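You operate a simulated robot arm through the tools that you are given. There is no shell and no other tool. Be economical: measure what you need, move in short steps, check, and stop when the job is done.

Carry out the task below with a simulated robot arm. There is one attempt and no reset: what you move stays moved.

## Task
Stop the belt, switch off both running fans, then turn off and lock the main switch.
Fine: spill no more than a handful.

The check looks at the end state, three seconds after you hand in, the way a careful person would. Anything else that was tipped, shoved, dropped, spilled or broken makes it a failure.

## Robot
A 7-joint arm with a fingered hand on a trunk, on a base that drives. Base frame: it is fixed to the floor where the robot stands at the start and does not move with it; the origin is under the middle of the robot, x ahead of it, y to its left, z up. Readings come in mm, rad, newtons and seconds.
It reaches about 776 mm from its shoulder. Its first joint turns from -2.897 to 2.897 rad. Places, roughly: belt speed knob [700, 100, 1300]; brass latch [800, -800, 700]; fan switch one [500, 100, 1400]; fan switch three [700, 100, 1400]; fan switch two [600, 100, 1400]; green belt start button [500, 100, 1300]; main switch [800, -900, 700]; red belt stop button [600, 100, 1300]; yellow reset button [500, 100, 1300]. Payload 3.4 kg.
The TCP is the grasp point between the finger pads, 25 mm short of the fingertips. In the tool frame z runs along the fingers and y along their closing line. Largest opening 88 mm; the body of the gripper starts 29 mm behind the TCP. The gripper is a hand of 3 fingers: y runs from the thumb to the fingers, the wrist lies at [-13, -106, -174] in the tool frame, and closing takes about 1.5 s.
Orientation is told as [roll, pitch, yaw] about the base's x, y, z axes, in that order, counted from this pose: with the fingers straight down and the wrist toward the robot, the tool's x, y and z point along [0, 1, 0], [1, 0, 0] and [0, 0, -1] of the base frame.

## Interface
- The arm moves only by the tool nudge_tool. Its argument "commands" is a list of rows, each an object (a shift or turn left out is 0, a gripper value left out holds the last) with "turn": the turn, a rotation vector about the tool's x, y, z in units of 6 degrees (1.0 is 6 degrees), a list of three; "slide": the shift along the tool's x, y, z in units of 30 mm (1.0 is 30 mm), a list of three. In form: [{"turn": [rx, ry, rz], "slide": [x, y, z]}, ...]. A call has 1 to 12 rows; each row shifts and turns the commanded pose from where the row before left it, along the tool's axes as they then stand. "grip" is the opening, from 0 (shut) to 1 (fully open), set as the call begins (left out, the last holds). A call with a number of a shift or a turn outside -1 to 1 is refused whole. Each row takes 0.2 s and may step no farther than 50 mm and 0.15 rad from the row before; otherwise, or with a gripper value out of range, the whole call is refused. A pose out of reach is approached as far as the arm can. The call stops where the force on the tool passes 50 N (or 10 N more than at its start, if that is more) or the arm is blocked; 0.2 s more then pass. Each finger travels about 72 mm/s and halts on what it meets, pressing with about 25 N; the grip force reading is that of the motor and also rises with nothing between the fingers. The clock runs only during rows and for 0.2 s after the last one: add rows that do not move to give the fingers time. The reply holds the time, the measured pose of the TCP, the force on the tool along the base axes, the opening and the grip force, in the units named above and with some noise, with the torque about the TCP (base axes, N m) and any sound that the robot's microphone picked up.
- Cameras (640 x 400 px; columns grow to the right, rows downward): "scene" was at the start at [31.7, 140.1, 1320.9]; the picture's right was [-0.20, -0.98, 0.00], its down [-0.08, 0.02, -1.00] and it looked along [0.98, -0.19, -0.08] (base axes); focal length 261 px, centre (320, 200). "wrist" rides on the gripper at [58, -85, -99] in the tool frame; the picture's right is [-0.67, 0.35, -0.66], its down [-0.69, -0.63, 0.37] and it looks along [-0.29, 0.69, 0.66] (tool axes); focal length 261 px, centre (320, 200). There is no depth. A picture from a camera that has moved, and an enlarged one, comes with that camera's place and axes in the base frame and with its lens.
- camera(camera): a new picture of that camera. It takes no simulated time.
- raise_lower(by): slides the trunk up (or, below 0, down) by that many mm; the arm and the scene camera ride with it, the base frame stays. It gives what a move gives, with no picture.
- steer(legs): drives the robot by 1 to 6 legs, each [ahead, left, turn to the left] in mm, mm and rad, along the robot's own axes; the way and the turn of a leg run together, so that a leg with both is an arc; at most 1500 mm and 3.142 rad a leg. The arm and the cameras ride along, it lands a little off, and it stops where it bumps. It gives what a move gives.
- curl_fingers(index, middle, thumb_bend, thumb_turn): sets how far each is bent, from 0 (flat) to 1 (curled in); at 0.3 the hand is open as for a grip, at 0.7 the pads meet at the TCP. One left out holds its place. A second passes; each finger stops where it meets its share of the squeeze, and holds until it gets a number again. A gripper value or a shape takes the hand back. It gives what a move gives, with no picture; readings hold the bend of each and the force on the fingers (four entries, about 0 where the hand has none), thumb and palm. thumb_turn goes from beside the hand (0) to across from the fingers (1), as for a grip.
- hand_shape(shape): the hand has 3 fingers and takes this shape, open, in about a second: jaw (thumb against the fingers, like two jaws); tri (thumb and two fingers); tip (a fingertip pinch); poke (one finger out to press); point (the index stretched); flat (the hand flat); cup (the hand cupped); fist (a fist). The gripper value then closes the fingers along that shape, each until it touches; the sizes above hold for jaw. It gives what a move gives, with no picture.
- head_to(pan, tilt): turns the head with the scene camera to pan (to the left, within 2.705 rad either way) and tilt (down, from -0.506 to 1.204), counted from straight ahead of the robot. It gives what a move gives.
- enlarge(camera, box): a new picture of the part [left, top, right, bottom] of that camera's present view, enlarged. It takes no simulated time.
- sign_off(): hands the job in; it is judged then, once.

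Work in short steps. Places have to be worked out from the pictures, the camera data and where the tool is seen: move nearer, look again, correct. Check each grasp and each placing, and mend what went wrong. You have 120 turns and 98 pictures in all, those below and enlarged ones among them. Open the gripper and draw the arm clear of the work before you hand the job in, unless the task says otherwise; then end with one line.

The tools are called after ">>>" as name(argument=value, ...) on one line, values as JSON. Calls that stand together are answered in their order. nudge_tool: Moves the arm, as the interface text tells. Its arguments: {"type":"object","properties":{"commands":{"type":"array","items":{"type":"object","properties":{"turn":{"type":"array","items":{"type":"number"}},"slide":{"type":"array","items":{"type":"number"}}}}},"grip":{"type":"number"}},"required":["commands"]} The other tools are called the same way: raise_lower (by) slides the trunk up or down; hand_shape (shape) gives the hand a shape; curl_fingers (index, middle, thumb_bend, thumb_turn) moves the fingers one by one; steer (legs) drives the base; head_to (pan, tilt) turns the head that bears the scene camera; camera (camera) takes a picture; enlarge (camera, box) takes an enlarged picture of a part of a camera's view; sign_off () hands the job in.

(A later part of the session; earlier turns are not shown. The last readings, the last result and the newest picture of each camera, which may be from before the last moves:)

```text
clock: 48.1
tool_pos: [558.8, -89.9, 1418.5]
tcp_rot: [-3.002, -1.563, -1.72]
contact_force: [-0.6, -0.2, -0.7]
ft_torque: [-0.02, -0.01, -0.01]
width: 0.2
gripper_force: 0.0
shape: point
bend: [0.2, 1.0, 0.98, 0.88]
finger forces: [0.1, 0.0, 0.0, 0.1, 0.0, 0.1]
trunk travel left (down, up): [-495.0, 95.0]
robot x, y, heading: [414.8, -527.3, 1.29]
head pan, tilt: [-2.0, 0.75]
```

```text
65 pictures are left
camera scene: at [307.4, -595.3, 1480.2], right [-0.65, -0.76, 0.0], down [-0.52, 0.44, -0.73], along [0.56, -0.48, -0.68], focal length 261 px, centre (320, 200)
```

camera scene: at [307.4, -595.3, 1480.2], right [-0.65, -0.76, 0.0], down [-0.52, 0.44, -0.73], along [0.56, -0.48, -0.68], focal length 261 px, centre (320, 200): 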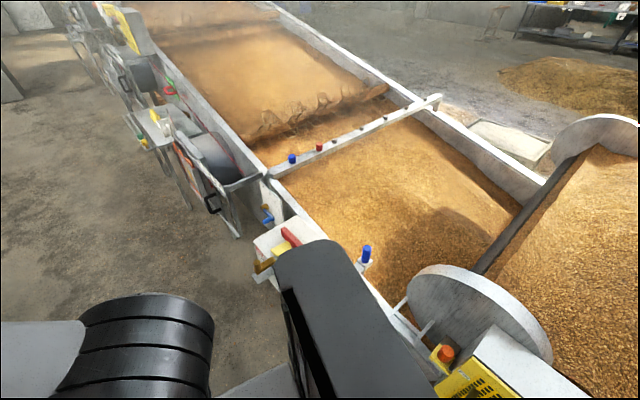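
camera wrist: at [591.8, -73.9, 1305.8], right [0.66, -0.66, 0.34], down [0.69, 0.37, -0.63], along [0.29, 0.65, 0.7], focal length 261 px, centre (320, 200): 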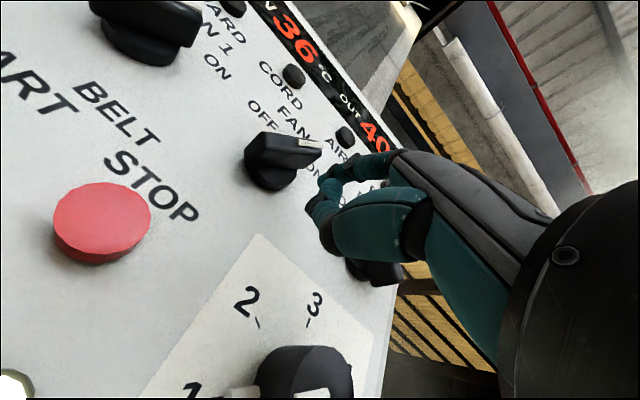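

Main switch at roughly (830,-885). I edge forward a little and turn right to face it with the arm still high.

>>> steer(legs=[[50, 0, 0], [0, 0, -1.9]])

>>> head_to(pan=-0.1, tilt=0.75)

>>> camera(camera="scene")

```text
clock: 53.4
tool_pos: [806.2, -739.9, 1418.1]
tcp_rot: [-3.001, -1.562, 2.72]
contact_force: [-0.5, -1.0, 0.0]
ft_torque: [0.03, -0.04, 0.0]
width: 0.0
gripper_force: 0.1
shape: point
bend: [0.2, 1.0, 0.98, 0.88]
finger forces: [0.0, 0.1, 0.1, 0.0, 0.0, 0.1]
trunk travel left (down, up): [-495.0, 95.0]
robot x, y, heading: [424.4, -481.3, -0.55]
head pan, tilt: [-2.0, 0.75]
```

```text
clock: 55.3
tool_pos: [806.0, -741.3, 1419.4]
tcp_rot: [-3.011, -1.562, 2.728]
contact_force: [0.1, 0.3, -0.7]
ft_torque: [0.02, -0.01, 0.0]
width: 0.0
gripper_force: 0.0
shape: point
bend: [0.2, 1.0, 0.98, 0.88]
finger forces: [0.1, 0.0, 0.0, 0.0, 0.1, 0.0]
trunk travel left (down, up): [-495.0, 95.0]
robot x, y, heading: [426.5, -479.8, -0.553]
head pan, tilt: [-0.099, 0.75]
```

```text
64 pictures are left
camera scene: at [524.1, -363.6, 1480.2], right [-0.61, -0.79, 0.0], down [-0.54, 0.41, -0.73], along [0.58, -0.44, -0.68], focal length 261 px, centre (320, 200)
```

scene: 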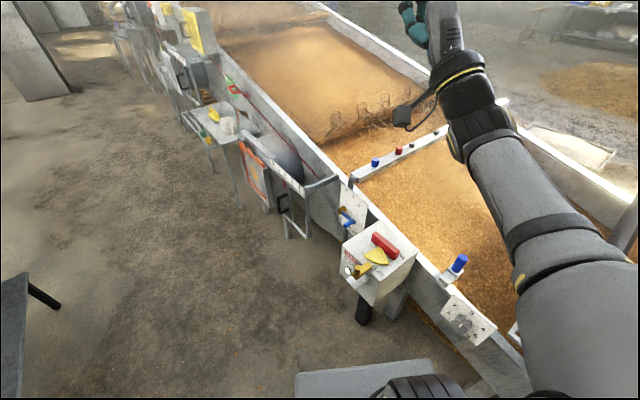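

Good view of the switch box. Zoom on it.

>>> enlarge(camera="scene", box=[310, 190, 438, 310])

```text
3.33 times, centred on (374, 250) of scene
camera zoom: at [524.1, -363.6, 1480.2], right [-0.61, -0.79, 0.0], down [-0.54, 0.41, -0.73], along [0.58, -0.44, -0.68], focal length 870 px, centre (140, 33)
```

zoom: 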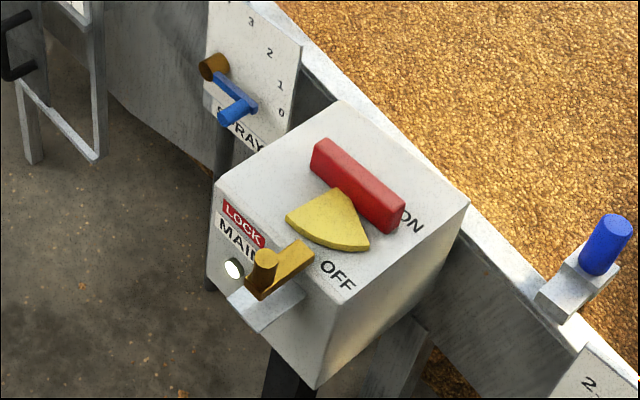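

Handle (red bar) on the box top is at ON with OFF 90° round; the brass latch is on the +y face. I pitch the fingers down, then lower the trunk partway.

>>> nudge_tool(commands=[{"turn": [1, 0, 0]}, {"turn": [1, 0, 0]}, {"turn": [1, 0, 0]}, {"turn": [1, 0, 0]}, {"turn": [1, 0, 0]}, {"turn": [1, 0, 0]}, {"turn": [1, 0, 0]}, {"turn": [1, 0, 0]}, {"turn": [1, 0, 0]}, {"turn": [1, 0, 0]}, {"turn": [1, 0, 0]}, {"turn": [1, 0, 0]}])

>>> nudge_tool(commands=[{"turn": [1, 0, 0]}, {"turn": [1, 0, 0]}, {"turn": [1, 0, 0]}])

>>> raise_lower(by=-300)

>>> camera(camera="scene")

>>> camera(camera="wrist")

```text
clock: 57.9
tool_pos: [803.2, -738.4, 1411.1]
tcp_rot: [0.001, -0.371, -0.282]
contact_force: [0.5, -0.6, -0.2]
ft_torque: [0.02, -0.01, -0.03]
width: 0.2
gripper_force: 0.0
shape: point
bend: [0.2, 1.0, 0.98, 0.88]
finger forces: [0.0, 0.0, 0.1, 0.0, 0.0, 0.0]
out of reach, approached as far as the arm can: row 12
trunk travel left (down, up): [-495.0, 95.0]
robot x, y, heading: [425.8, -480.1, -0.556]
head pan, tilt: [-0.099, 0.75]
```

```text
clock: 58.7
tool_pos: [778.1, -723.5, 1365.5]
tcp_rot: [-0.003, -0.112, -0.282]
contact_force: [-0.3, -0.3, -0.8]
ft_torque: [-0.04, 0.03, 0.01]
width: 0.1
gripper_force: 0.0
shape: point
bend: [0.2, 1.0, 0.98, 0.88]
finger forces: [0.0, 0.1, 0.1, 0.1, 0.0, 0.1]
out of reach, approached as far as the arm can: row 1, 2, 3
trunk travel left (down, up): [-495.0, 95.0]
robot x, y, heading: [425.0, -478.6, -0.553]
head pan, tilt: [-0.099, 0.75]
```

```text
clock: 61.7
tool_pos: [779.1, -722.8, 1065.8]
tcp_rot: [-0.001, -0.114, -0.284]
contact_force: [0.6, 0.5, -0.1]
ft_torque: [-0.01, 0.01, 0.03]
width: 0.0
gripper_force: 0.1
shape: point
bend: [0.2, 1.0, 0.98, 0.88]
finger forces: [0.1, 0.0, 0.0, 0.1, 0.1, 0.0]
trunk travel left (down, up): [-195.0, 395.0]
robot x, y, heading: [423.4, -483.4, -0.556]
head pan, tilt: [-0.099, 0.75]
```

```text
62 pictures are left
camera scene: at [524.2, -363.6, 1180.2], right [-0.61, -0.79, 0.0], down [-0.54, 0.41, -0.73], along [0.58, -0.44, -0.68], focal length 261 px, centre (320, 200)
```

scene: 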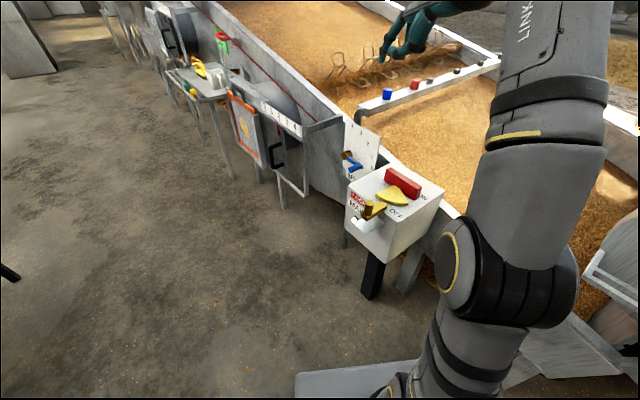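

```text
61 pictures are left
camera wrist: at [701.4, -640.0, 1154.3], right [0.08, -0.72, 0.69], down [-0.75, -0.5, -0.43], along [0.65, -0.49, -0.58], focal length 261 px, centre (320, 200)
```

wrist: 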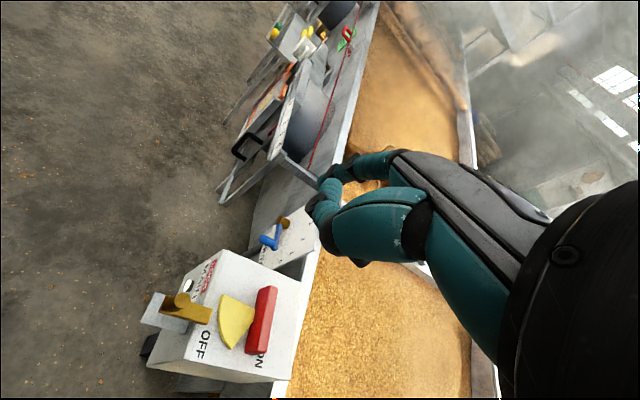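

I zoom the wrist view on the box.

>>> enlarge(camera="wrist", box=[130, 230, 320, 400])

```text
2.35 times, centred on (225, 315) of wrist
camera zoom: at [701.4, -640.0, 1154.3], right [0.08, -0.72, 0.69], down [-0.75, -0.5, -0.43], along [0.65, -0.49, -0.58], focal length 613 px, centre (544, -71)
```

zoom: 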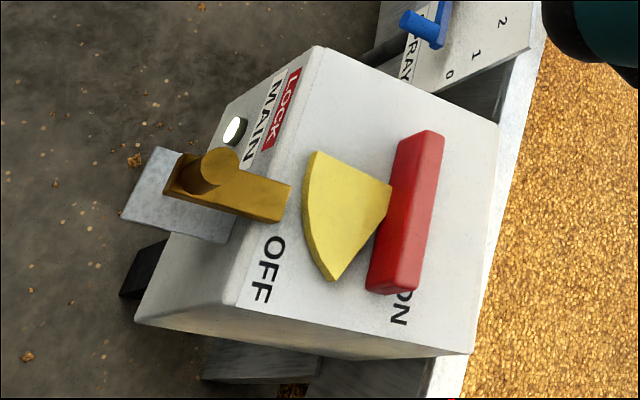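

Box top ≈ z 685, handle centre ≈ (840,-908), 120 mm long along x, its -x end at ON; the yellow sector blocks the sliding brass latch. I lower the trunk 190 and move toward the -y side of the handle's -x end, staying high.

>>> raise_lower(by=-190)

>>> nudge_tool(commands=[{"turn": [1, 0, 0]}, {"slide": [-1, 0.1, 0]}, {"slide": [-1, 0.1, 0]}, {"slide": [-1, 0.1, 0]}, {"slide": [-1, 0.1, 0]}, {"slide": [-1, 0.1, 0]}])

>>> camera(camera="scene")

>>> camera(camera="wrist")

```text
clock: 63.8
tool_pos: [778.5, -723.3, 875.0]
tcp_rot: [-0.001, -0.114, -0.281]
contact_force: [-0.8, 0.2, 0.2]
ft_torque: [0.01, 0.0, 0.02]
width: 0.0
gripper_force: 0.0
shape: point
bend: [0.2, 1.0, 0.98, 0.88]
finger forces: [0.0, 0.0, 0.0, 0.0, 0.0, 0.0]
trunk travel left (down, up): [-5.0, 585.0]
robot x, y, heading: [427.2, -479.6, -0.557]
head pan, tilt: [-0.099, 0.75]
```

```text
clock: 65.2
tool_pos: [711.5, -826.5, 833.4]
tcp_rot: [-0.002, -0.008, -0.281]
contact_force: [0.0, 0.6, -0.4]
ft_torque: [-0.04, 0.03, -0.06]
width: 0.0
gripper_force: 0.1
shape: point
bend: [0.2, 1.0, 0.98, 0.88]
finger forces: [0.0, 0.0, 0.0, 0.0, 0.0, 0.0]
out of reach, approached as far as the arm can: row 1, 2, 3, 4, 5, 6
trunk travel left (down, up): [-5.0, 585.0]
robot x, y, heading: [424.4, -478.0, -0.552]
head pan, tilt: [-0.099, 0.75]
```

```text
59 pictures are left
camera scene: at [524.4, -363.5, 990.1], right [-0.61, -0.8, 0.0], down [-0.54, 0.41, -0.73], along [0.58, -0.44, -0.68], focal length 261 px, centre (320, 200)
```

scene: 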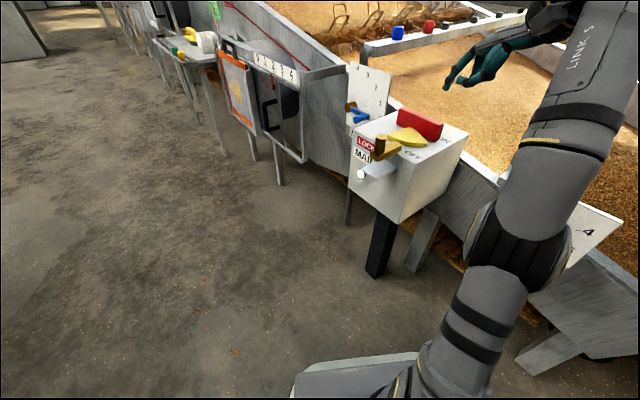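

```text
58 pictures are left
camera wrist: at [643.6, -746.7, 931.0], right [0.14, -0.74, 0.66], down [-0.79, -0.49, -0.37], along [0.59, -0.47, -0.65], focal length 261 px, centre (320, 200)
```

wrist: 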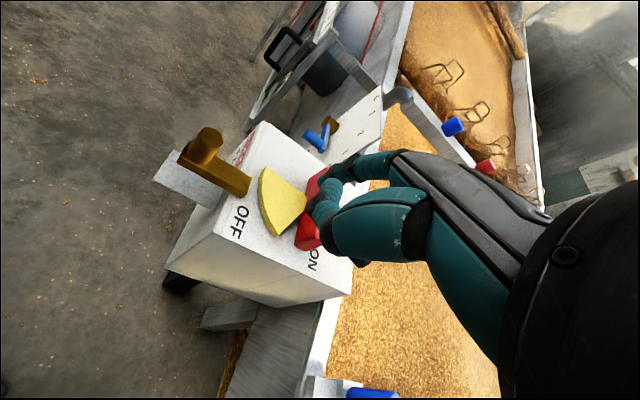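

The arm runs out of range on its right side. I'll bring the arm back to its comfortable pose (ahead-left of robot) and reposition the base instead.

>>> nudge_tool(commands=[{"slide": [0.97, 0.69, 0]}, {"slide": [0.97, 0.69, 0]}, {"slide": [0.97, 0.69, 0]}, {"slide": [0.97, 0.69, 0]}, {"slide": [0.97, 0.69, 0]}, {"slide": [0.97, 0.69, 0]}, {"turn": [0, 0, 0.9]}, {"turn": [0, 0, 0.9]}, {"turn": [0, 0, 0.8]}])

```text
clock: 67.2
tool_pos: [874.2, -680.7, 828.8]
tcp_rot: [0.001, -0.01, -0.553]
contact_force: [-0.6, -0.5, 0.0]
ft_torque: [0.01, -0.05, -0.02]
width: 0.1
gripper_force: 0.0
shape: point
bend: [0.2, 1.0, 0.98, 0.88]
finger forces: [0.0, 0.1, 0.1, 0.1, 0.1, 0.0]
out of reach, approached as far as the arm can: row 2, 5, 6
trunk travel left (down, up): [-5.0, 585.0]
robot x, y, heading: [425.0, -474.1, -0.548]
head pan, tilt: [-0.099, 0.75]
```

Arm now is in a good pose (490 ahead, 58 left). Drive to (483,-472) with heading -1.1.

>>> steer(legs=[[48, 32, 0], [0, 0, -0.55]])

>>> head_to(pan=0.0, tilt=0.7)

>>> camera(camera="scene")

>>> camera(camera="wrist")

```text
clock: 69.7
tool_pos: [759.6, -883.9, 829.2]
tcp_rot: [0.004, -0.009, -1.104]
contact_force: [0.0, 0.3, 0.8]
ft_torque: [-0.04, 0.03, 0.02]
width: 0.0
gripper_force: 0.0
shape: point
bend: [0.2, 1.0, 0.98, 0.88]
finger forces: [0.0, 0.0, 0.0, 0.0, 0.0, 0.0]
trunk travel left (down, up): [-5.0, 585.0]
robot x, y, heading: [483.0, -476.9, -1.105]
head pan, tilt: [-0.099, 0.75]
```

```text
clock: 70.3
tool_pos: [758.9, -884.3, 829.5]
tcp_rot: [0.0, -0.008, -1.107]
contact_force: [-0.7, 0.2, 0.0]
ft_torque: [0.0, 0.03, -0.03]
width: 0.0
gripper_force: 0.2
shape: point
bend: [0.2, 1.0, 0.98, 0.88]
finger forces: [0.0, 0.0, 0.0, 0.1, 0.0, 0.0]
trunk travel left (down, up): [-5.0, 585.0]
robot x, y, heading: [483.9, -477.9, -1.109]
head pan, tilt: [0.0, 0.7]
```

```text
57 pictures are left
camera scene: at [636.9, -428.1, 994.4], right [-0.89, -0.45, 0.0], down [-0.29, 0.58, -0.76], along [0.34, -0.68, -0.64], focal length 261 px, centre (320, 200)
```

scene: 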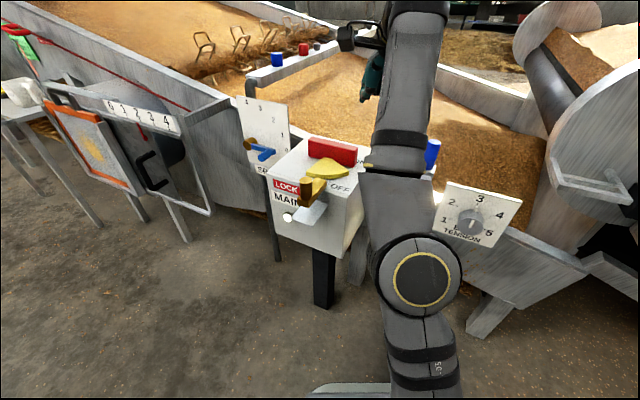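

```text
56 pictures are left
camera wrist: at [771.7, -780.6, 927.2], right [-0.45, -0.61, 0.66], down [-0.89, 0.25, -0.37], along [0.06, -0.75, -0.65], focal length 261 px, centre (320, 200)
```

wrist: 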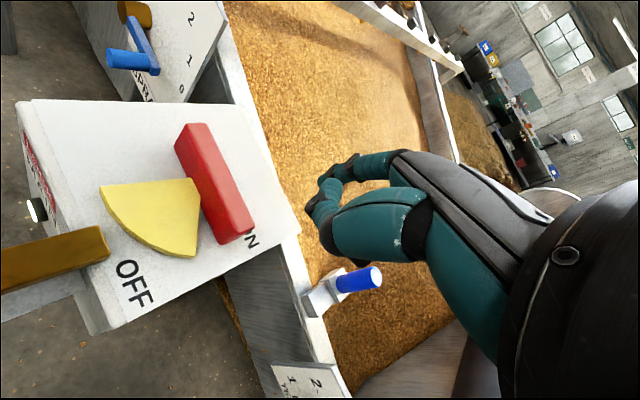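

Handle centre re-measured (844,-909), -x end at x≈790, box top -x edge at 770. Tip is at (787,-930,801). Shift to (802,-942) and descend 70 mm.

>>> nudge_tool(commands=[{"slide": [0.23, 0.57, 0]}, {"slide": [0, 0, 0.9]}, {"slide": [0, 0, 0.9]}, {"slide": [0, 0, 0.5]}])

>>> camera(camera="wrist")

>>> enlarge(camera="scene", box=[240, 80, 464, 220])

```text
clock: 71.3
tool_pos: [769.5, -888.2, 752.5]
tcp_rot: [-0.001, -0.008, -1.103]
contact_force: [0.6, 0.2, -0.1]
ft_torque: [-0.01, 0.02, 0.04]
width: 0.1
gripper_force: 0.1
shape: point
bend: [0.2, 1.0, 0.98, 0.88]
finger forces: [0.0, 0.1, 0.0, 0.1, 0.0, 0.1]
out of reach, approached as far as the arm can: row 1
trunk travel left (down, up): [-5.0, 585.0]
robot x, y, heading: [483.2, -477.0, -1.107]
head pan, tilt: [0.0, 0.7]
```

```text
55 pictures are left
camera wrist: at [781.3, -784.3, 851.0], right [-0.45, -0.61, 0.66], down [-0.89, 0.25, -0.37], along [0.06, -0.75, -0.65], focal length 261 px, centre (320, 200)
```

wrist: 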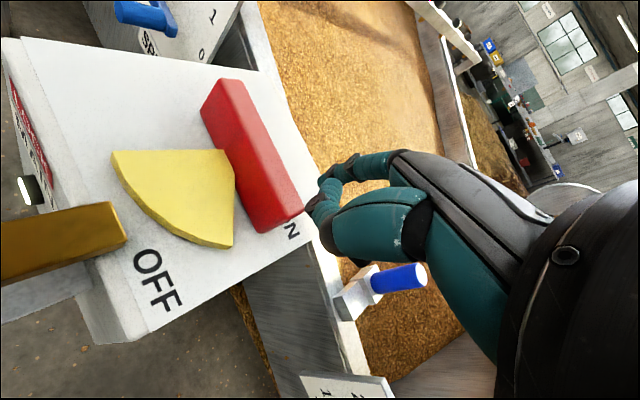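

```text
2.86 times, centred on (352, 150) of scene
camera zoom: at [636.9, -428.1, 994.4], right [-0.89, -0.45, 0.0], down [-0.29, 0.58, -0.76], along [0.34, -0.68, -0.64], focal length 746 px, centre (229, 343)
```

zoom: 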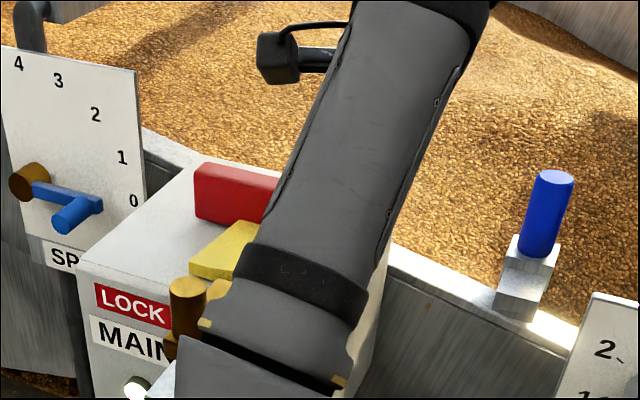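

Tip about (798,-934,724), just beyond the bar's -y edge. Shift slightly further out, then descend.

>>> nudge_tool(commands=[{"slide": [-0.15, 0.3, 0]}, {"slide": [0, 0, 0.4]}, {"slide": [0, 0, 0.4]}])

>>> enlarge(camera="wrist", box=[180, 60, 440, 280])

```text
clock: 72.2
tool_pos: [769.3, -897.4, 728.0]
tcp_rot: [0.0, -0.009, -1.105]
contact_force: [-0.5, -0.1, 0.2]
ft_torque: [0.01, -0.04, -0.01]
width: 0.0
gripper_force: 0.1
shape: point
bend: [0.2, 1.0, 0.98, 0.88]
finger forces: [0.1, 0.0, 0.0, 0.0, 0.1, 0.1]
trunk travel left (down, up): [-5.0, 585.0]
robot x, y, heading: [483.0, -474.8, -1.105]
head pan, tilt: [0.0, 0.7]
```

```text
1.82 times, centred on (310, 170) of wrist
camera zoom: at [781.4, -793.8, 826.8], right [-0.45, -0.61, 0.66], down [-0.89, 0.25, -0.37], along [0.06, -0.75, -0.65], focal length 474 px, centre (338, 254)
```

zoom: 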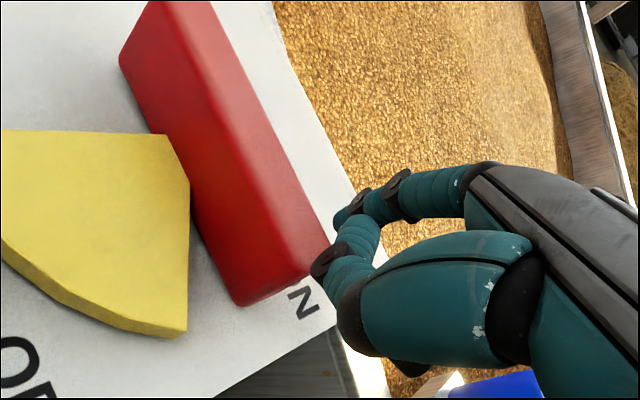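

Tip is beside the bar. I lower 6 mm and make the first part of the sweep, then check.

>>> nudge_tool(commands=[{"slide": [0, 0, 0.2]}, {"slide": [0.19, -0.16, 0]}, {"slide": [0.04, -0.29, 0]}, {"slide": [0.04, -0.29, 0]}])

>>> camera(camera="wrist")

```text
clock: 73.2
tool_pos: [766.9, -873.8, 721.9]
tcp_rot: [0.001, -0.009, -1.107]
contact_force: [1.0, -1.4, -0.3]
ft_torque: [-0.02, 0.01, -0.03]
width: 0.0
gripper_force: 0.0
shape: point
bend: [0.19, 1.0, 0.98, 0.88]
finger forces: [1.5, 0.0, 0.1, 0.1, 0.0, 0.0]
trunk travel left (down, up): [-5.0, 585.0]
robot x, y, heading: [483.8, -474.6, -1.104]
head pan, tilt: [0.0, 0.7]
```

```text
52 pictures are left
camera wrist: at [779.0, -770.4, 820.6], right [-0.45, -0.61, 0.66], down [-0.89, 0.25, -0.37], along [0.06, -0.75, -0.65], focal length 261 px, centre (320, 200)
```

wrist: 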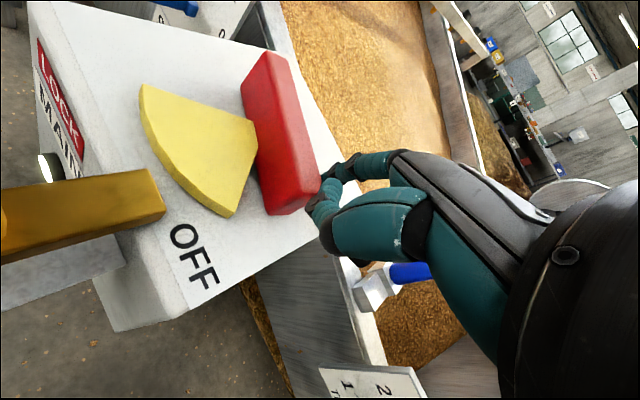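

The handle rotates easily. Continue the sweep in two steps.

>>> nudge_tool(commands=[{"slide": [0.12, -0.27, 0]}, {"slide": [0.12, -0.27, 0]}, {"slide": [0.2, -0.21, 0]}, {"slide": [0.2, -0.21, 0]}])

>>> camera(camera="wrist")

>>> enlarge(camera="scene", box=[240, 80, 464, 220])

```text
clock: 74.2
tool_pos: [771.1, -840.1, 721.2]
tcp_rot: [0.0, -0.009, -1.106]
contact_force: [-0.7, -1.1, 0.1]
ft_torque: [-0.05, 0.02, -0.07]
width: 0.0
gripper_force: 0.1
shape: point
bend: [0.19, 1.0, 0.98, 0.88]
finger forces: [1.3, 0.1, 0.0, 0.0, 0.0, 0.0]
trunk travel left (down, up): [-5.0, 585.0]
robot x, y, heading: [485.2, -476.0, -1.104]
head pan, tilt: [0.0, 0.7]
```

```text
51 pictures are left
camera wrist: at [783.3, -735.7, 820.6], right [-0.45, -0.61, 0.66], down [-0.89, 0.25, -0.37], along [0.06, -0.75, -0.65], focal length 261 px, centre (320, 200)
```

wrist: 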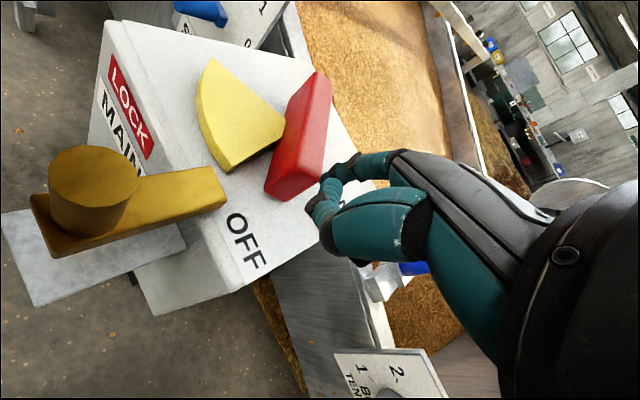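

```text
2.86 times, centred on (352, 150) of scene
camera zoom: at [636.9, -428.3, 994.4], right [-0.89, -0.45, 0.0], down [-0.29, 0.58, -0.76], along [0.34, -0.68, -0.64], focal length 746 px, centre (229, 343)
```

zoom: 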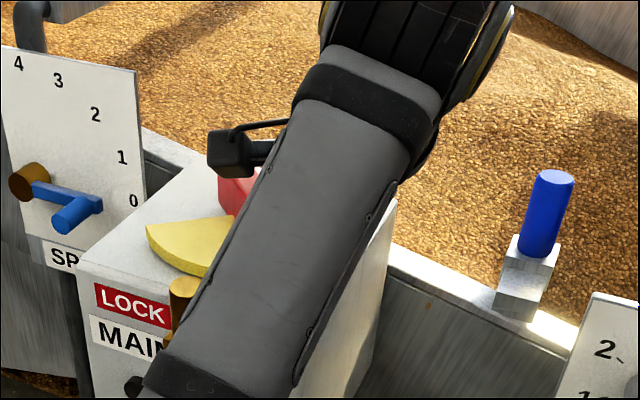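

About 45° turned. Continue.

>>> nudge_tool(commands=[{"slide": [0.2, -0.21, 0]}, {"slide": [0.26, -0.14, 0]}, {"slide": [0.26, -0.12, 0]}, {"slide": [0.25, -0.04, 0]}])

>>> camera(camera="wrist")

```text
clock: 75.2
tool_pos: [789.5, -813.1, 723.0]
tcp_rot: [0.002, -0.007, -1.105]
contact_force: [-1.5, -1.6, 0.3]
ft_torque: [-0.06, 0.03, -0.06]
width: 0.2
gripper_force: 0.1
shape: point
bend: [0.19, 1.0, 0.98, 0.88]
finger forces: [1.2, 0.0, 0.0, 0.1, 0.0, 0.0]
trunk travel left (down, up): [-5.0, 585.0]
robot x, y, heading: [483.3, -473.9, -1.101]
head pan, tilt: [0.0, 0.7]
```

```text
49 pictures are left
camera wrist: at [802.1, -709.6, 821.0], right [-0.45, -0.61, 0.66], down [-0.89, 0.25, -0.37], along [0.06, -0.75, -0.65], focal length 261 px, centre (320, 200)
```

wrist: 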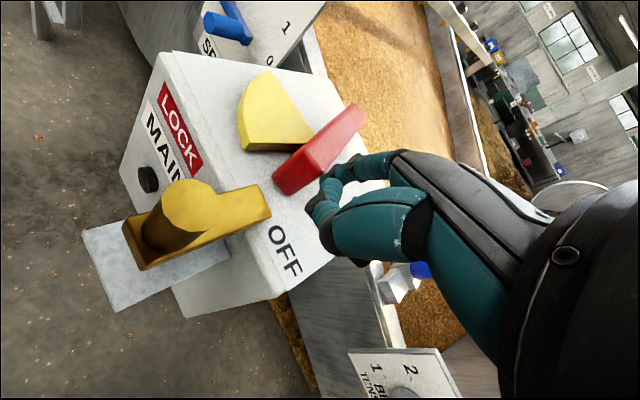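

About 70° turned; push on until it stops.

>>> nudge_tool(commands=[{"slide": [0.28, -0.06, 0]}, {"slide": [0.25, 0.02, 0]}, {"slide": [0.2, 0.06, 0]}])

>>> camera(camera="wrist")

```text
clock: 76.0
tool_pos: [810.3, -803.6, 722.4]
tcp_rot: [0.003, -0.008, -1.104]
contact_force: [-1.9, 0.0, -0.5]
ft_torque: [-0.04, 0.03, -0.05]
width: 80.7
gripper_force: 0.0
shape: point
bend: [0.2, 1.0, 0.98, 0.88]
finger forces: [1.6, 0.0, 0.0, 0.0, 0.0, 0.0]
trunk travel left (down, up): [-5.0, 585.0]
robot x, y, heading: [482.9, -477.8, -1.104]
head pan, tilt: [0.0, 0.7]
```

```text
48 pictures are left
camera wrist: at [822.5, -700.0, 820.9], right [-0.45, -0.61, 0.66], down [-0.89, 0.25, -0.37], along [0.06, -0.75, -0.65], focal length 261 px, centre (320, 200)
```

wrist: 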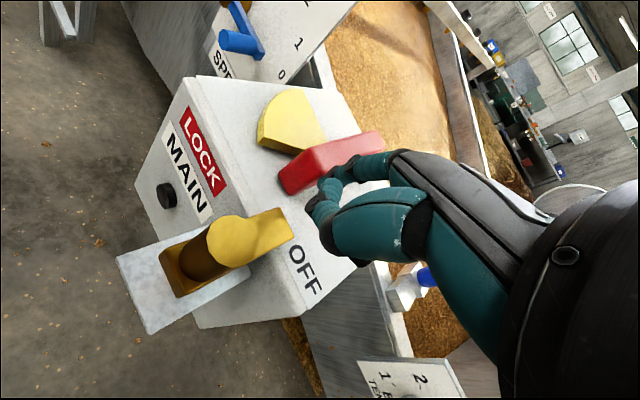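

Nearly parallel to the latch. Push slightly further to feel the stop.

>>> nudge_tool(commands=[{"slide": [0.2, 0.08, 0]}, {"slide": [0.15, 0.08, 0]}])

>>> enlarge(camera="wrist", box=[120, 60, 440, 340])

```text
clock: 76.5
tool_pos: [820.0, -803.5, 723.4]
tcp_rot: [0.002, -0.008, -1.107]
contact_force: [-5.6, 0.1, 1.4]
ft_torque: [-0.07, 0.08, -0.29]
width: 80.5
gripper_force: 0.1
shape: point
bend: [0.22, 1.0, 0.98, 0.88]
finger forces: [6.4, 0.0, 0.1, 0.1, 0.0, 0.0]
trunk travel left (down, up): [-5.0, 585.0]
robot x, y, heading: [480.2, -479.8, -1.103]
head pan, tilt: [0.0, 0.7]
```

```text
1.43 times, centred on (280, 200) of wrist
camera zoom: at [833.3, -699.7, 820.7], right [-0.45, -0.61, 0.66], down [-0.89, 0.25, -0.37], along [0.06, -0.75, -0.65], focal length 372 px, centre (377, 200)
```

zoom: 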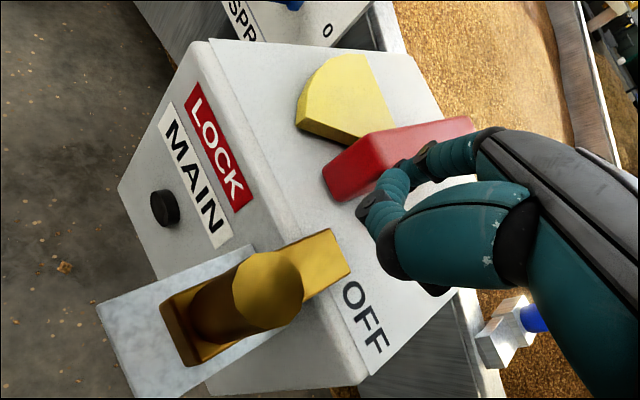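

The handle hit its OFF stop and the MAIN lamp went dark. Now release, lift away, and reposition the base for gripping the latch knob (≈(828,-748), to be pushed toward -y).

>>> nudge_tool(commands=[{"slide": [-0.3, 0, 0]}, {"slide": [0, 0, -1]}, {"slide": [0, 0, -1]}, {"slide": [0, 0, -1]}])

>>> camera(camera="scene")

```text
clock: 77.5
tool_pos: [811.1, -805.8, 815.2]
tcp_rot: [0.002, -0.009, -1.105]
contact_force: [0.6, 0.0, -0.2]
ft_torque: [0.04, -0.03, 0.01]
width: 80.6
gripper_force: 0.0
shape: point
bend: [0.2, 1.0, 0.98, 0.88]
finger forces: [0.0, 0.1, 0.0, 0.0, 0.1, 0.0]
trunk travel left (down, up): [-5.0, 585.0]
robot x, y, heading: [483.5, -474.4, -1.104]
head pan, tilt: [0.0, 0.7]
```

```text
46 pictures are left
camera scene: at [637.1, -428.1, 994.3], right [-0.89, -0.45, 0.0], down [-0.29, 0.58, -0.76], along [0.34, -0.68, -0.64], focal length 261 px, centre (320, 200)
```

scene: 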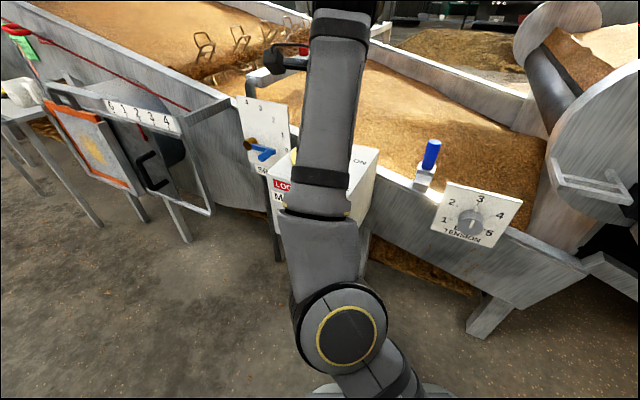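

Reposition: back 40, turn left 0.3.

>>> steer(legs=[[-40, 0, 0], [0, 0, 0.3]])

>>> hand_shape(shape="jaw")

>>> head_to(pan=0.0, tilt=0.6)

>>> camera(camera="scene")

>>> camera(camera="wrist")

```text
clock: 79.4
tool_pos: [877.5, -657.6, 813.5]
tcp_rot: [0.001, -0.008, -0.803]
contact_force: [0.0, -0.4, 0.1]
ft_torque: [-0.03, 0.02, -0.02]
width: 80.6
gripper_force: 0.1
shape: point
bend: [0.2, 1.0, 0.98, 0.88]
finger forces: [0.1, 0.0, 0.0, 0.1, 0.0, 0.1]
trunk travel left (down, up): [-5.0, 585.0]
robot x, y, heading: [465.0, -442.7, -0.803]
head pan, tilt: [0.0, 0.7]
```

```text
clock: 80.3
tool_pos: [877.9, -659.1, 814.0]
tcp_rot: [0.002, -0.009, -0.803]
contact_force: [-0.7, 0.6, 0.1]
ft_torque: [-0.01, -0.01, -0.02]
width: 87.3
gripper_force: 0.1
shape: jaw
bend: [0.3, 0.3, 0.3, 0.97]
finger forces: [0.0, 0.1, 0.0, 0.1, 0.0, 0.0]
trunk travel left (down, up): [-5.0, 585.0]
robot x, y, heading: [464.0, -445.1, -0.801]
head pan, tilt: [0.0, 0.7]
```

```text
clock: 81.0
tool_pos: [876.7, -656.7, 813.9]
tcp_rot: [0.0, -0.008, -0.803]
contact_force: [0.2, 0.0, 0.2]
ft_torque: [-0.03, -0.01, 0.02]
width: 87.7
gripper_force: 0.1
shape: jaw
bend: [0.3, 0.3, 0.3, 0.97]
finger forces: [0.0, 0.0, 0.1, 0.0, 0.0, 0.0]
trunk travel left (down, up): [-5.0, 585.0]
robot x, y, heading: [462.8, -440.1, -0.8]
head pan, tilt: [0.0, 0.6]
```

```text
45 pictures are left
camera scene: at [599.8, -351.5, 1003.0], right [-0.72, -0.7, 0.0], down [-0.39, 0.41, -0.82], along [0.57, -0.59, -0.57], focal length 261 px, centre (320, 200)
```

scene: 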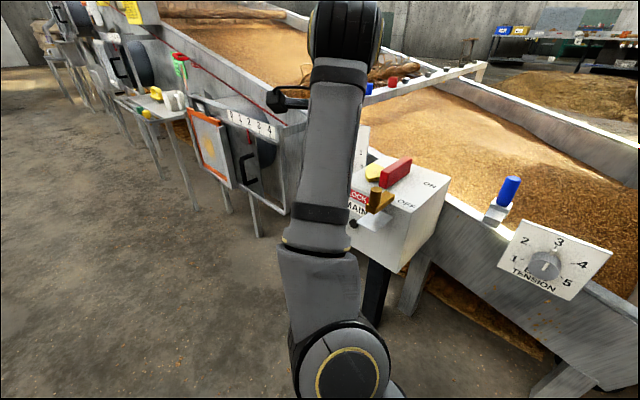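

```text
44 pictures are left
camera wrist: at [858.0, -554.4, 912.0], right [-0.24, -0.71, 0.66], down [-0.93, -0.02, -0.37], along [0.28, -0.7, -0.65], focal length 261 px, centre (320, 200)
```

wrist: 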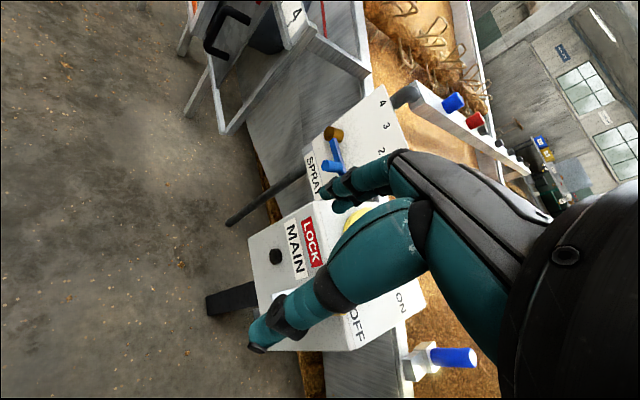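

Zoom scene on the latch and handle.

>>> enlarge(camera="scene", box=[330, 140, 458, 220])

```text
5.00 times, centred on (394, 180) of scene
camera zoom: at [599.8, -351.5, 1003.0], right [-0.72, -0.7, 0.0], down [-0.39, 0.41, -0.82], along [0.57, -0.59, -0.57], focal length 1305 px, centre (-50, 300)
```

zoom: 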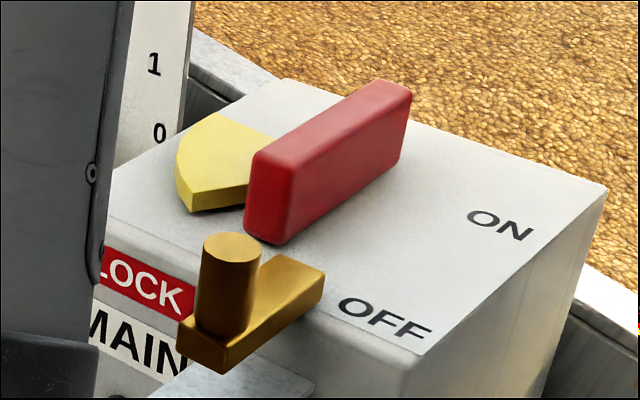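

Knob top ≈ (833,-758,714), Ø25, height ~34 above the bar. Move TCP over the knob, still high.

>>> nudge_tool(commands=[{"slide": [-0.85, 0.35, 0]}, {"slide": [-0.85, 0.35, 0]}, {"slide": [-0.85, 0.35, 0]}, {"slide": [-0.85, 0.35, 0]}, {"slide": [0, 0, 1]}])

>>> camera(camera="wrist")

>>> camera(camera="scene")

```text
clock: 82.2
tool_pos: [833.2, -760.8, 782.6]
tcp_rot: [0.001, -0.009, -0.804]
contact_force: [0.4, 0.4, -0.4]
ft_torque: [0.01, -0.01, -0.02]
width: 87.6
gripper_force: 0.1
shape: jaw
bend: [0.3, 0.3, 0.3, 0.97]
finger forces: [0.0, 0.0, 0.0, 0.1, 0.0, 0.1]
trunk travel left (down, up): [-5.0, 585.0]
robot x, y, heading: [463.9, -439.2, -0.803]
head pan, tilt: [0.0, 0.6]
```

```text
42 pictures are left
camera wrist: at [814.5, -657.8, 881.4], right [-0.25, -0.71, 0.66], down [-0.93, -0.02, -0.37], along [0.28, -0.7, -0.65], focal length 261 px, centre (320, 200)
```

wrist: 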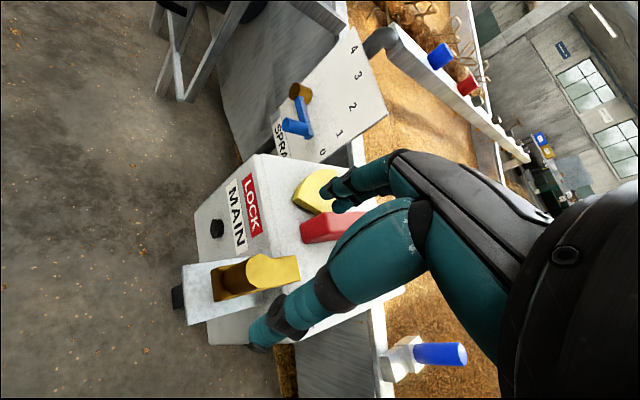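

```text
41 pictures are left
camera scene: at [599.7, -351.5, 1003.1], right [-0.72, -0.7, 0.0], down [-0.39, 0.41, -0.83], along [0.57, -0.59, -0.56], focal length 261 px, centre (320, 200)
```

scene: 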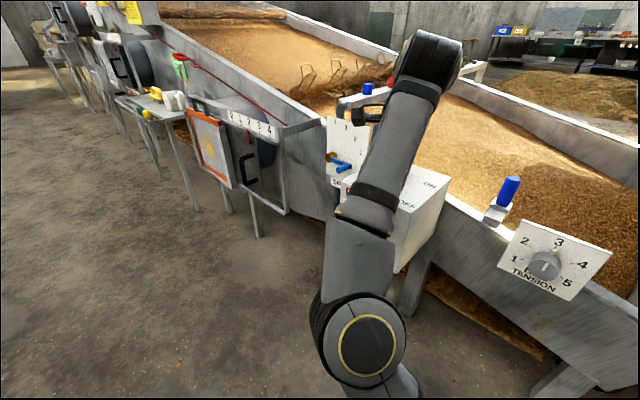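

Alignment confirmed (knob ray gives (832,-763)). Descend 64 mm around the knob.

>>> nudge_tool(commands=[{"slide": [0, 0.05, 0.8]}, {"slide": [0, 0, 0.7]}, {"slide": [0, 0, 0.6]}])

>>> camera(camera="wrist")

```text
clock: 83.0
tool_pos: [834.2, -761.9, 719.3]
tcp_rot: [0.001, -0.009, -0.805]
contact_force: [-0.4, -0.3, 0.9]
ft_torque: [0.01, 0.02, 0.0]
width: 87.6
gripper_force: 0.1
shape: jaw
bend: [0.3, 0.3, 0.3, 0.97]
finger forces: [0.0, 0.0, 0.1, 0.1, 0.0, 0.0]
trunk travel left (down, up): [-5.0, 585.0]
robot x, y, heading: [465.9, -442.2, -0.799]
head pan, tilt: [0.0, 0.6]
```

```text
40 pictures are left
camera wrist: at [815.6, -657.8, 817.7], right [-0.25, -0.71, 0.66], down [-0.93, -0.02, -0.37], along [0.28, -0.7, -0.65], focal length 261 px, centre (320, 200)
```

wrist: 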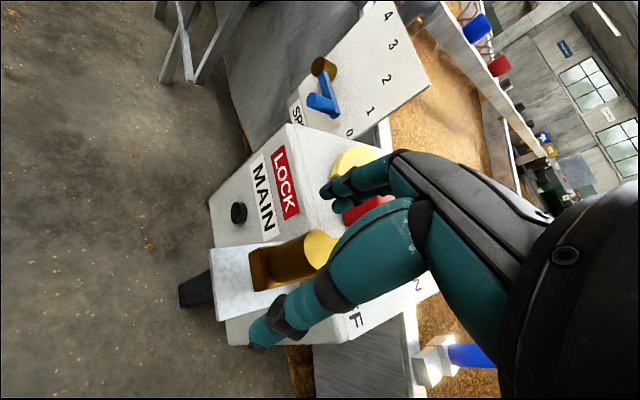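

Knob sits between thumb and fingers. Close.

>>> nudge_tool(commands=[{}, {}, {}, {}, {}, {}, {}], grip=0.0)

>>> camera(camera="wrist")

```text
clock: 84.6
tool_pos: [835.2, -760.2, 720.0]
tcp_rot: [0.001, -0.009, -0.803]
contact_force: [0.7, 1.7, -2.7]
ft_torque: [0.0, -0.02, -0.02]
width: 17.2
gripper_force: 25.5
shape: jaw
bend: [0.72, 0.64, 0.74, 1.0]
finger forces: [14.1, 8.2, 0.1, 0.0, 22.0, 0.0]
trunk travel left (down, up): [-5.0, 585.0]
robot x, y, heading: [462.8, -440.8, -0.799]
head pan, tilt: [0.0, 0.6]
```

```text
39 pictures are left
camera wrist: at [815.8, -657.7, 817.8], right [-0.24, -0.71, 0.66], down [-0.93, -0.03, -0.37], along [0.28, -0.7, -0.65], focal length 261 px, centre (320, 200)
```

wrist: 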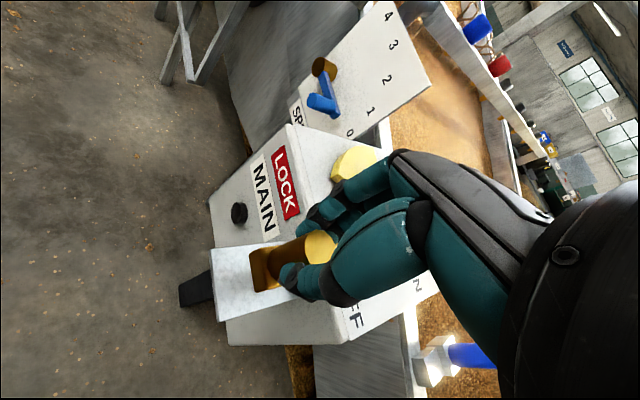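

Knob gripped. Slide it toward -y in 10 mm steps.

>>> nudge_tool(commands=[{"slide": [-0.23, 0.24, 0]}, {"slide": [-0.23, 0.24, 0]}, {}])

>>> camera(camera="wrist")

```text
clock: 85.4
tool_pos: [834.8, -781.1, 720.4]
tcp_rot: [0.002, -0.007, -0.805]
contact_force: [-1.2, -1.6, -11.7]
ft_torque: [-0.07, -0.01, -0.02]
width: 16.4
gripper_force: 24.6
shape: jaw
bend: [0.72, 0.64, 0.74, 1.0]
finger forces: [13.7, 9.2, 0.0, 0.0, 21.4, 0.0]
trunk travel left (down, up): [-5.0, 585.0]
robot x, y, heading: [465.6, -438.8, -0.803]
head pan, tilt: [0.0, 0.6]
```

```text
38 pictures are left
camera wrist: at [816.1, -677.8, 818.7], right [-0.24, -0.71, 0.66], down [-0.93, -0.02, -0.37], along [0.28, -0.7, -0.66], focal length 261 px, centre (320, 200)
```

wrist: 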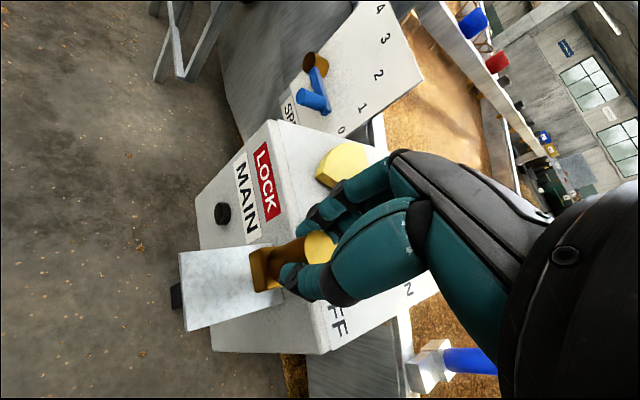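

The latch slides inward. Ease down slightly and continue.

>>> nudge_tool(commands=[{"slide": [-0.23, 0.24, 0.04]}, {"slide": [-0.23, 0.24, 0.02]}, {}])

>>> camera(camera="wrist")

```text
clock: 86.2
tool_pos: [834.4, -800.3, 719.3]
tcp_rot: [0.001, -0.012, -0.803]
contact_force: [-1.4, -1.4, -2.9]
ft_torque: [-0.04, 0.03, 0.0]
width: 16.1
gripper_force: 25.2
shape: jaw
bend: [0.72, 0.64, 0.74, 1.0]
finger forces: [13.9, 9.7, 0.0, 0.0, 22.3, 0.0]
trunk travel left (down, up): [-5.0, 585.0]
robot x, y, heading: [466.8, -440.7, -0.803]
head pan, tilt: [0.0, 0.6]
```

```text
37 pictures are left
camera wrist: at [816.1, -697.3, 818.1], right [-0.25, -0.71, 0.66], down [-0.93, -0.02, -0.37], along [0.28, -0.7, -0.65], focal length 261 px, centre (320, 200)
```

wrist: 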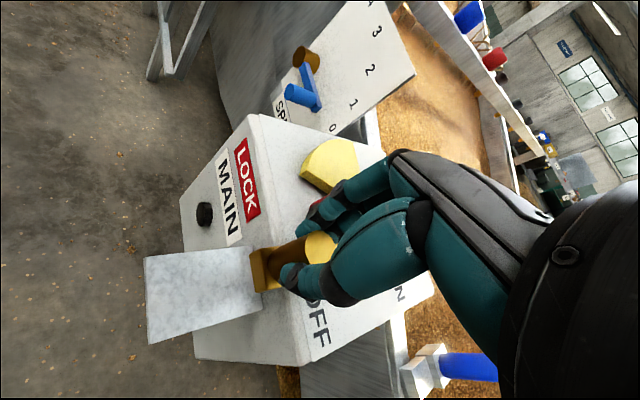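

Still free. Continue gently, watching the force for the stop.

>>> nudge_tool(commands=[{"slide": [-0.16, 0.165, 0]}, {"slide": [-0.16, 0.165, 0]}, {}])

>>> camera(camera="wrist")

```text
clock: 87.0
tool_pos: [834.3, -814.3, 719.2]
tcp_rot: [0.003, -0.007, -0.802]
contact_force: [-0.5, -1.2, -1.3]
ft_torque: [-0.04, 0.0, -0.01]
width: 16.4
gripper_force: 25.0
shape: jaw
bend: [0.72, 0.64, 0.74, 1.0]
finger forces: [14.8, 10.1, 0.0, 0.0, 22.3, 0.0]
trunk travel left (down, up): [-5.0, 585.0]
robot x, y, heading: [464.1, -437.8, -0.806]
head pan, tilt: [0.0, 0.6]
```

```text
36 pictures are left
camera wrist: at [816.0, -711.1, 818.0], right [-0.25, -0.71, 0.66], down [-0.93, -0.02, -0.37], along [0.28, -0.7, -0.65], focal length 261 px, centre (320, 200)
```

wrist: 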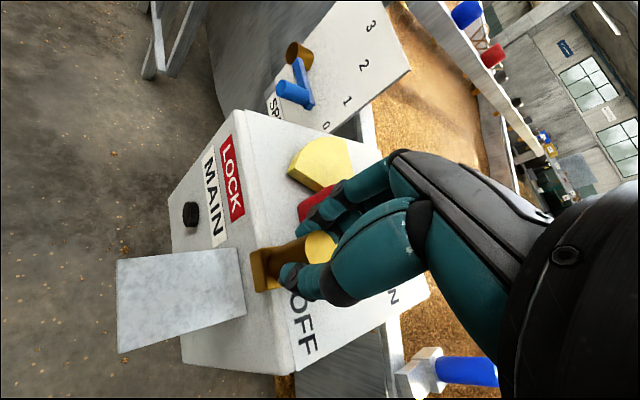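

Continue toward the stop.

>>> nudge_tool(commands=[{"slide": [-0.12, 0.12, 0]}, {"slide": [-0.12, 0.12, 0]}, {}])

>>> enlarge(camera="wrist", box=[180, 90, 440, 360])

```text
clock: 87.8
tool_pos: [834.7, -824.6, 719.0]
tcp_rot: [0.0, -0.009, -0.804]
contact_force: [1.7, -0.7, -0.9]
ft_torque: [-0.05, -0.05, -0.02]
width: 16.3
gripper_force: 24.9
shape: jaw
bend: [0.72, 0.64, 0.74, 1.0]
finger forces: [15.4, 10.0, 0.0, 0.0, 22.1, 0.0]
trunk travel left (down, up): [-5.0, 585.0]
robot x, y, heading: [461.8, -439.4, -0.8]
head pan, tilt: [0.0, 0.6]
```

```text
1.48 times, centred on (310, 225) of wrist
camera zoom: at [816.0, -721.5, 818.0], right [-0.24, -0.71, 0.66], down [-0.93, -0.03, -0.37], along [0.28, -0.7, -0.65], focal length 386 px, centre (335, 163)
```

zoom: 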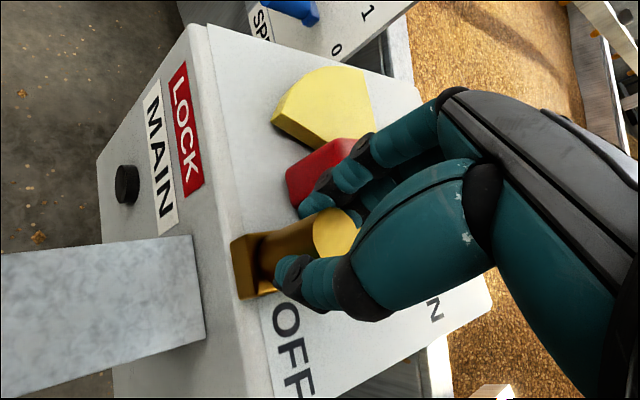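

Continue a few more mm to find the stop.

>>> nudge_tool(commands=[{"slide": [-0.12, 0.12, 0]}, {"slide": [-0.12, 0.12, 0]}, {}])

```text
clock: 88.6
tool_pos: [835.2, -833.2, 719.8]
tcp_rot: [0.002, -0.008, -0.803]
contact_force: [0.3, 13.4, -2.7]
ft_torque: [0.09, -0.1, 0.14]
width: 16.2
gripper_force: 25.3
shape: jaw
bend: [0.72, 0.64, 0.74, 1.0]
finger forces: [33.3, 7.7, 0.1, 0.0, 25.6, 0.0]
trunk travel left (down, up): [-5.0, 585.0]
robot x, y, heading: [463.4, -439.9, -0.804]
head pan, tilt: [0.0, 0.6]
```

Resistance of 13 N with the index loaded: either the latch stop or the index meeting the handle. Look closely.

>>> enlarge(camera="wrist", box=[200, 110, 420, 310])

```text
2.00 times, centred on (310, 210) of wrist
camera zoom: at [816.0, -730.0, 818.2], right [-0.24, -0.71, 0.66], down [-0.93, -0.03, -0.37], along [0.28, -0.7, -0.65], focal length 521 px, centre (340, 180)
```

zoom: 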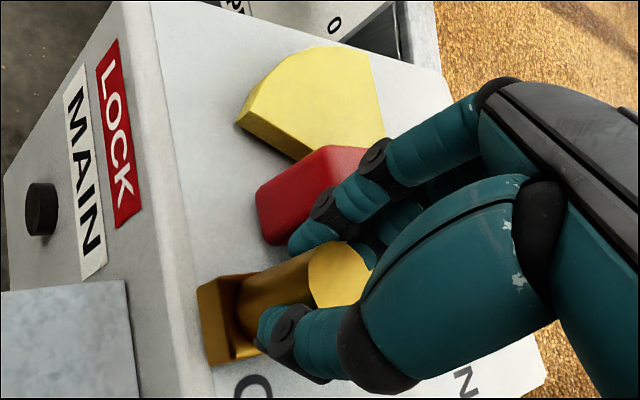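

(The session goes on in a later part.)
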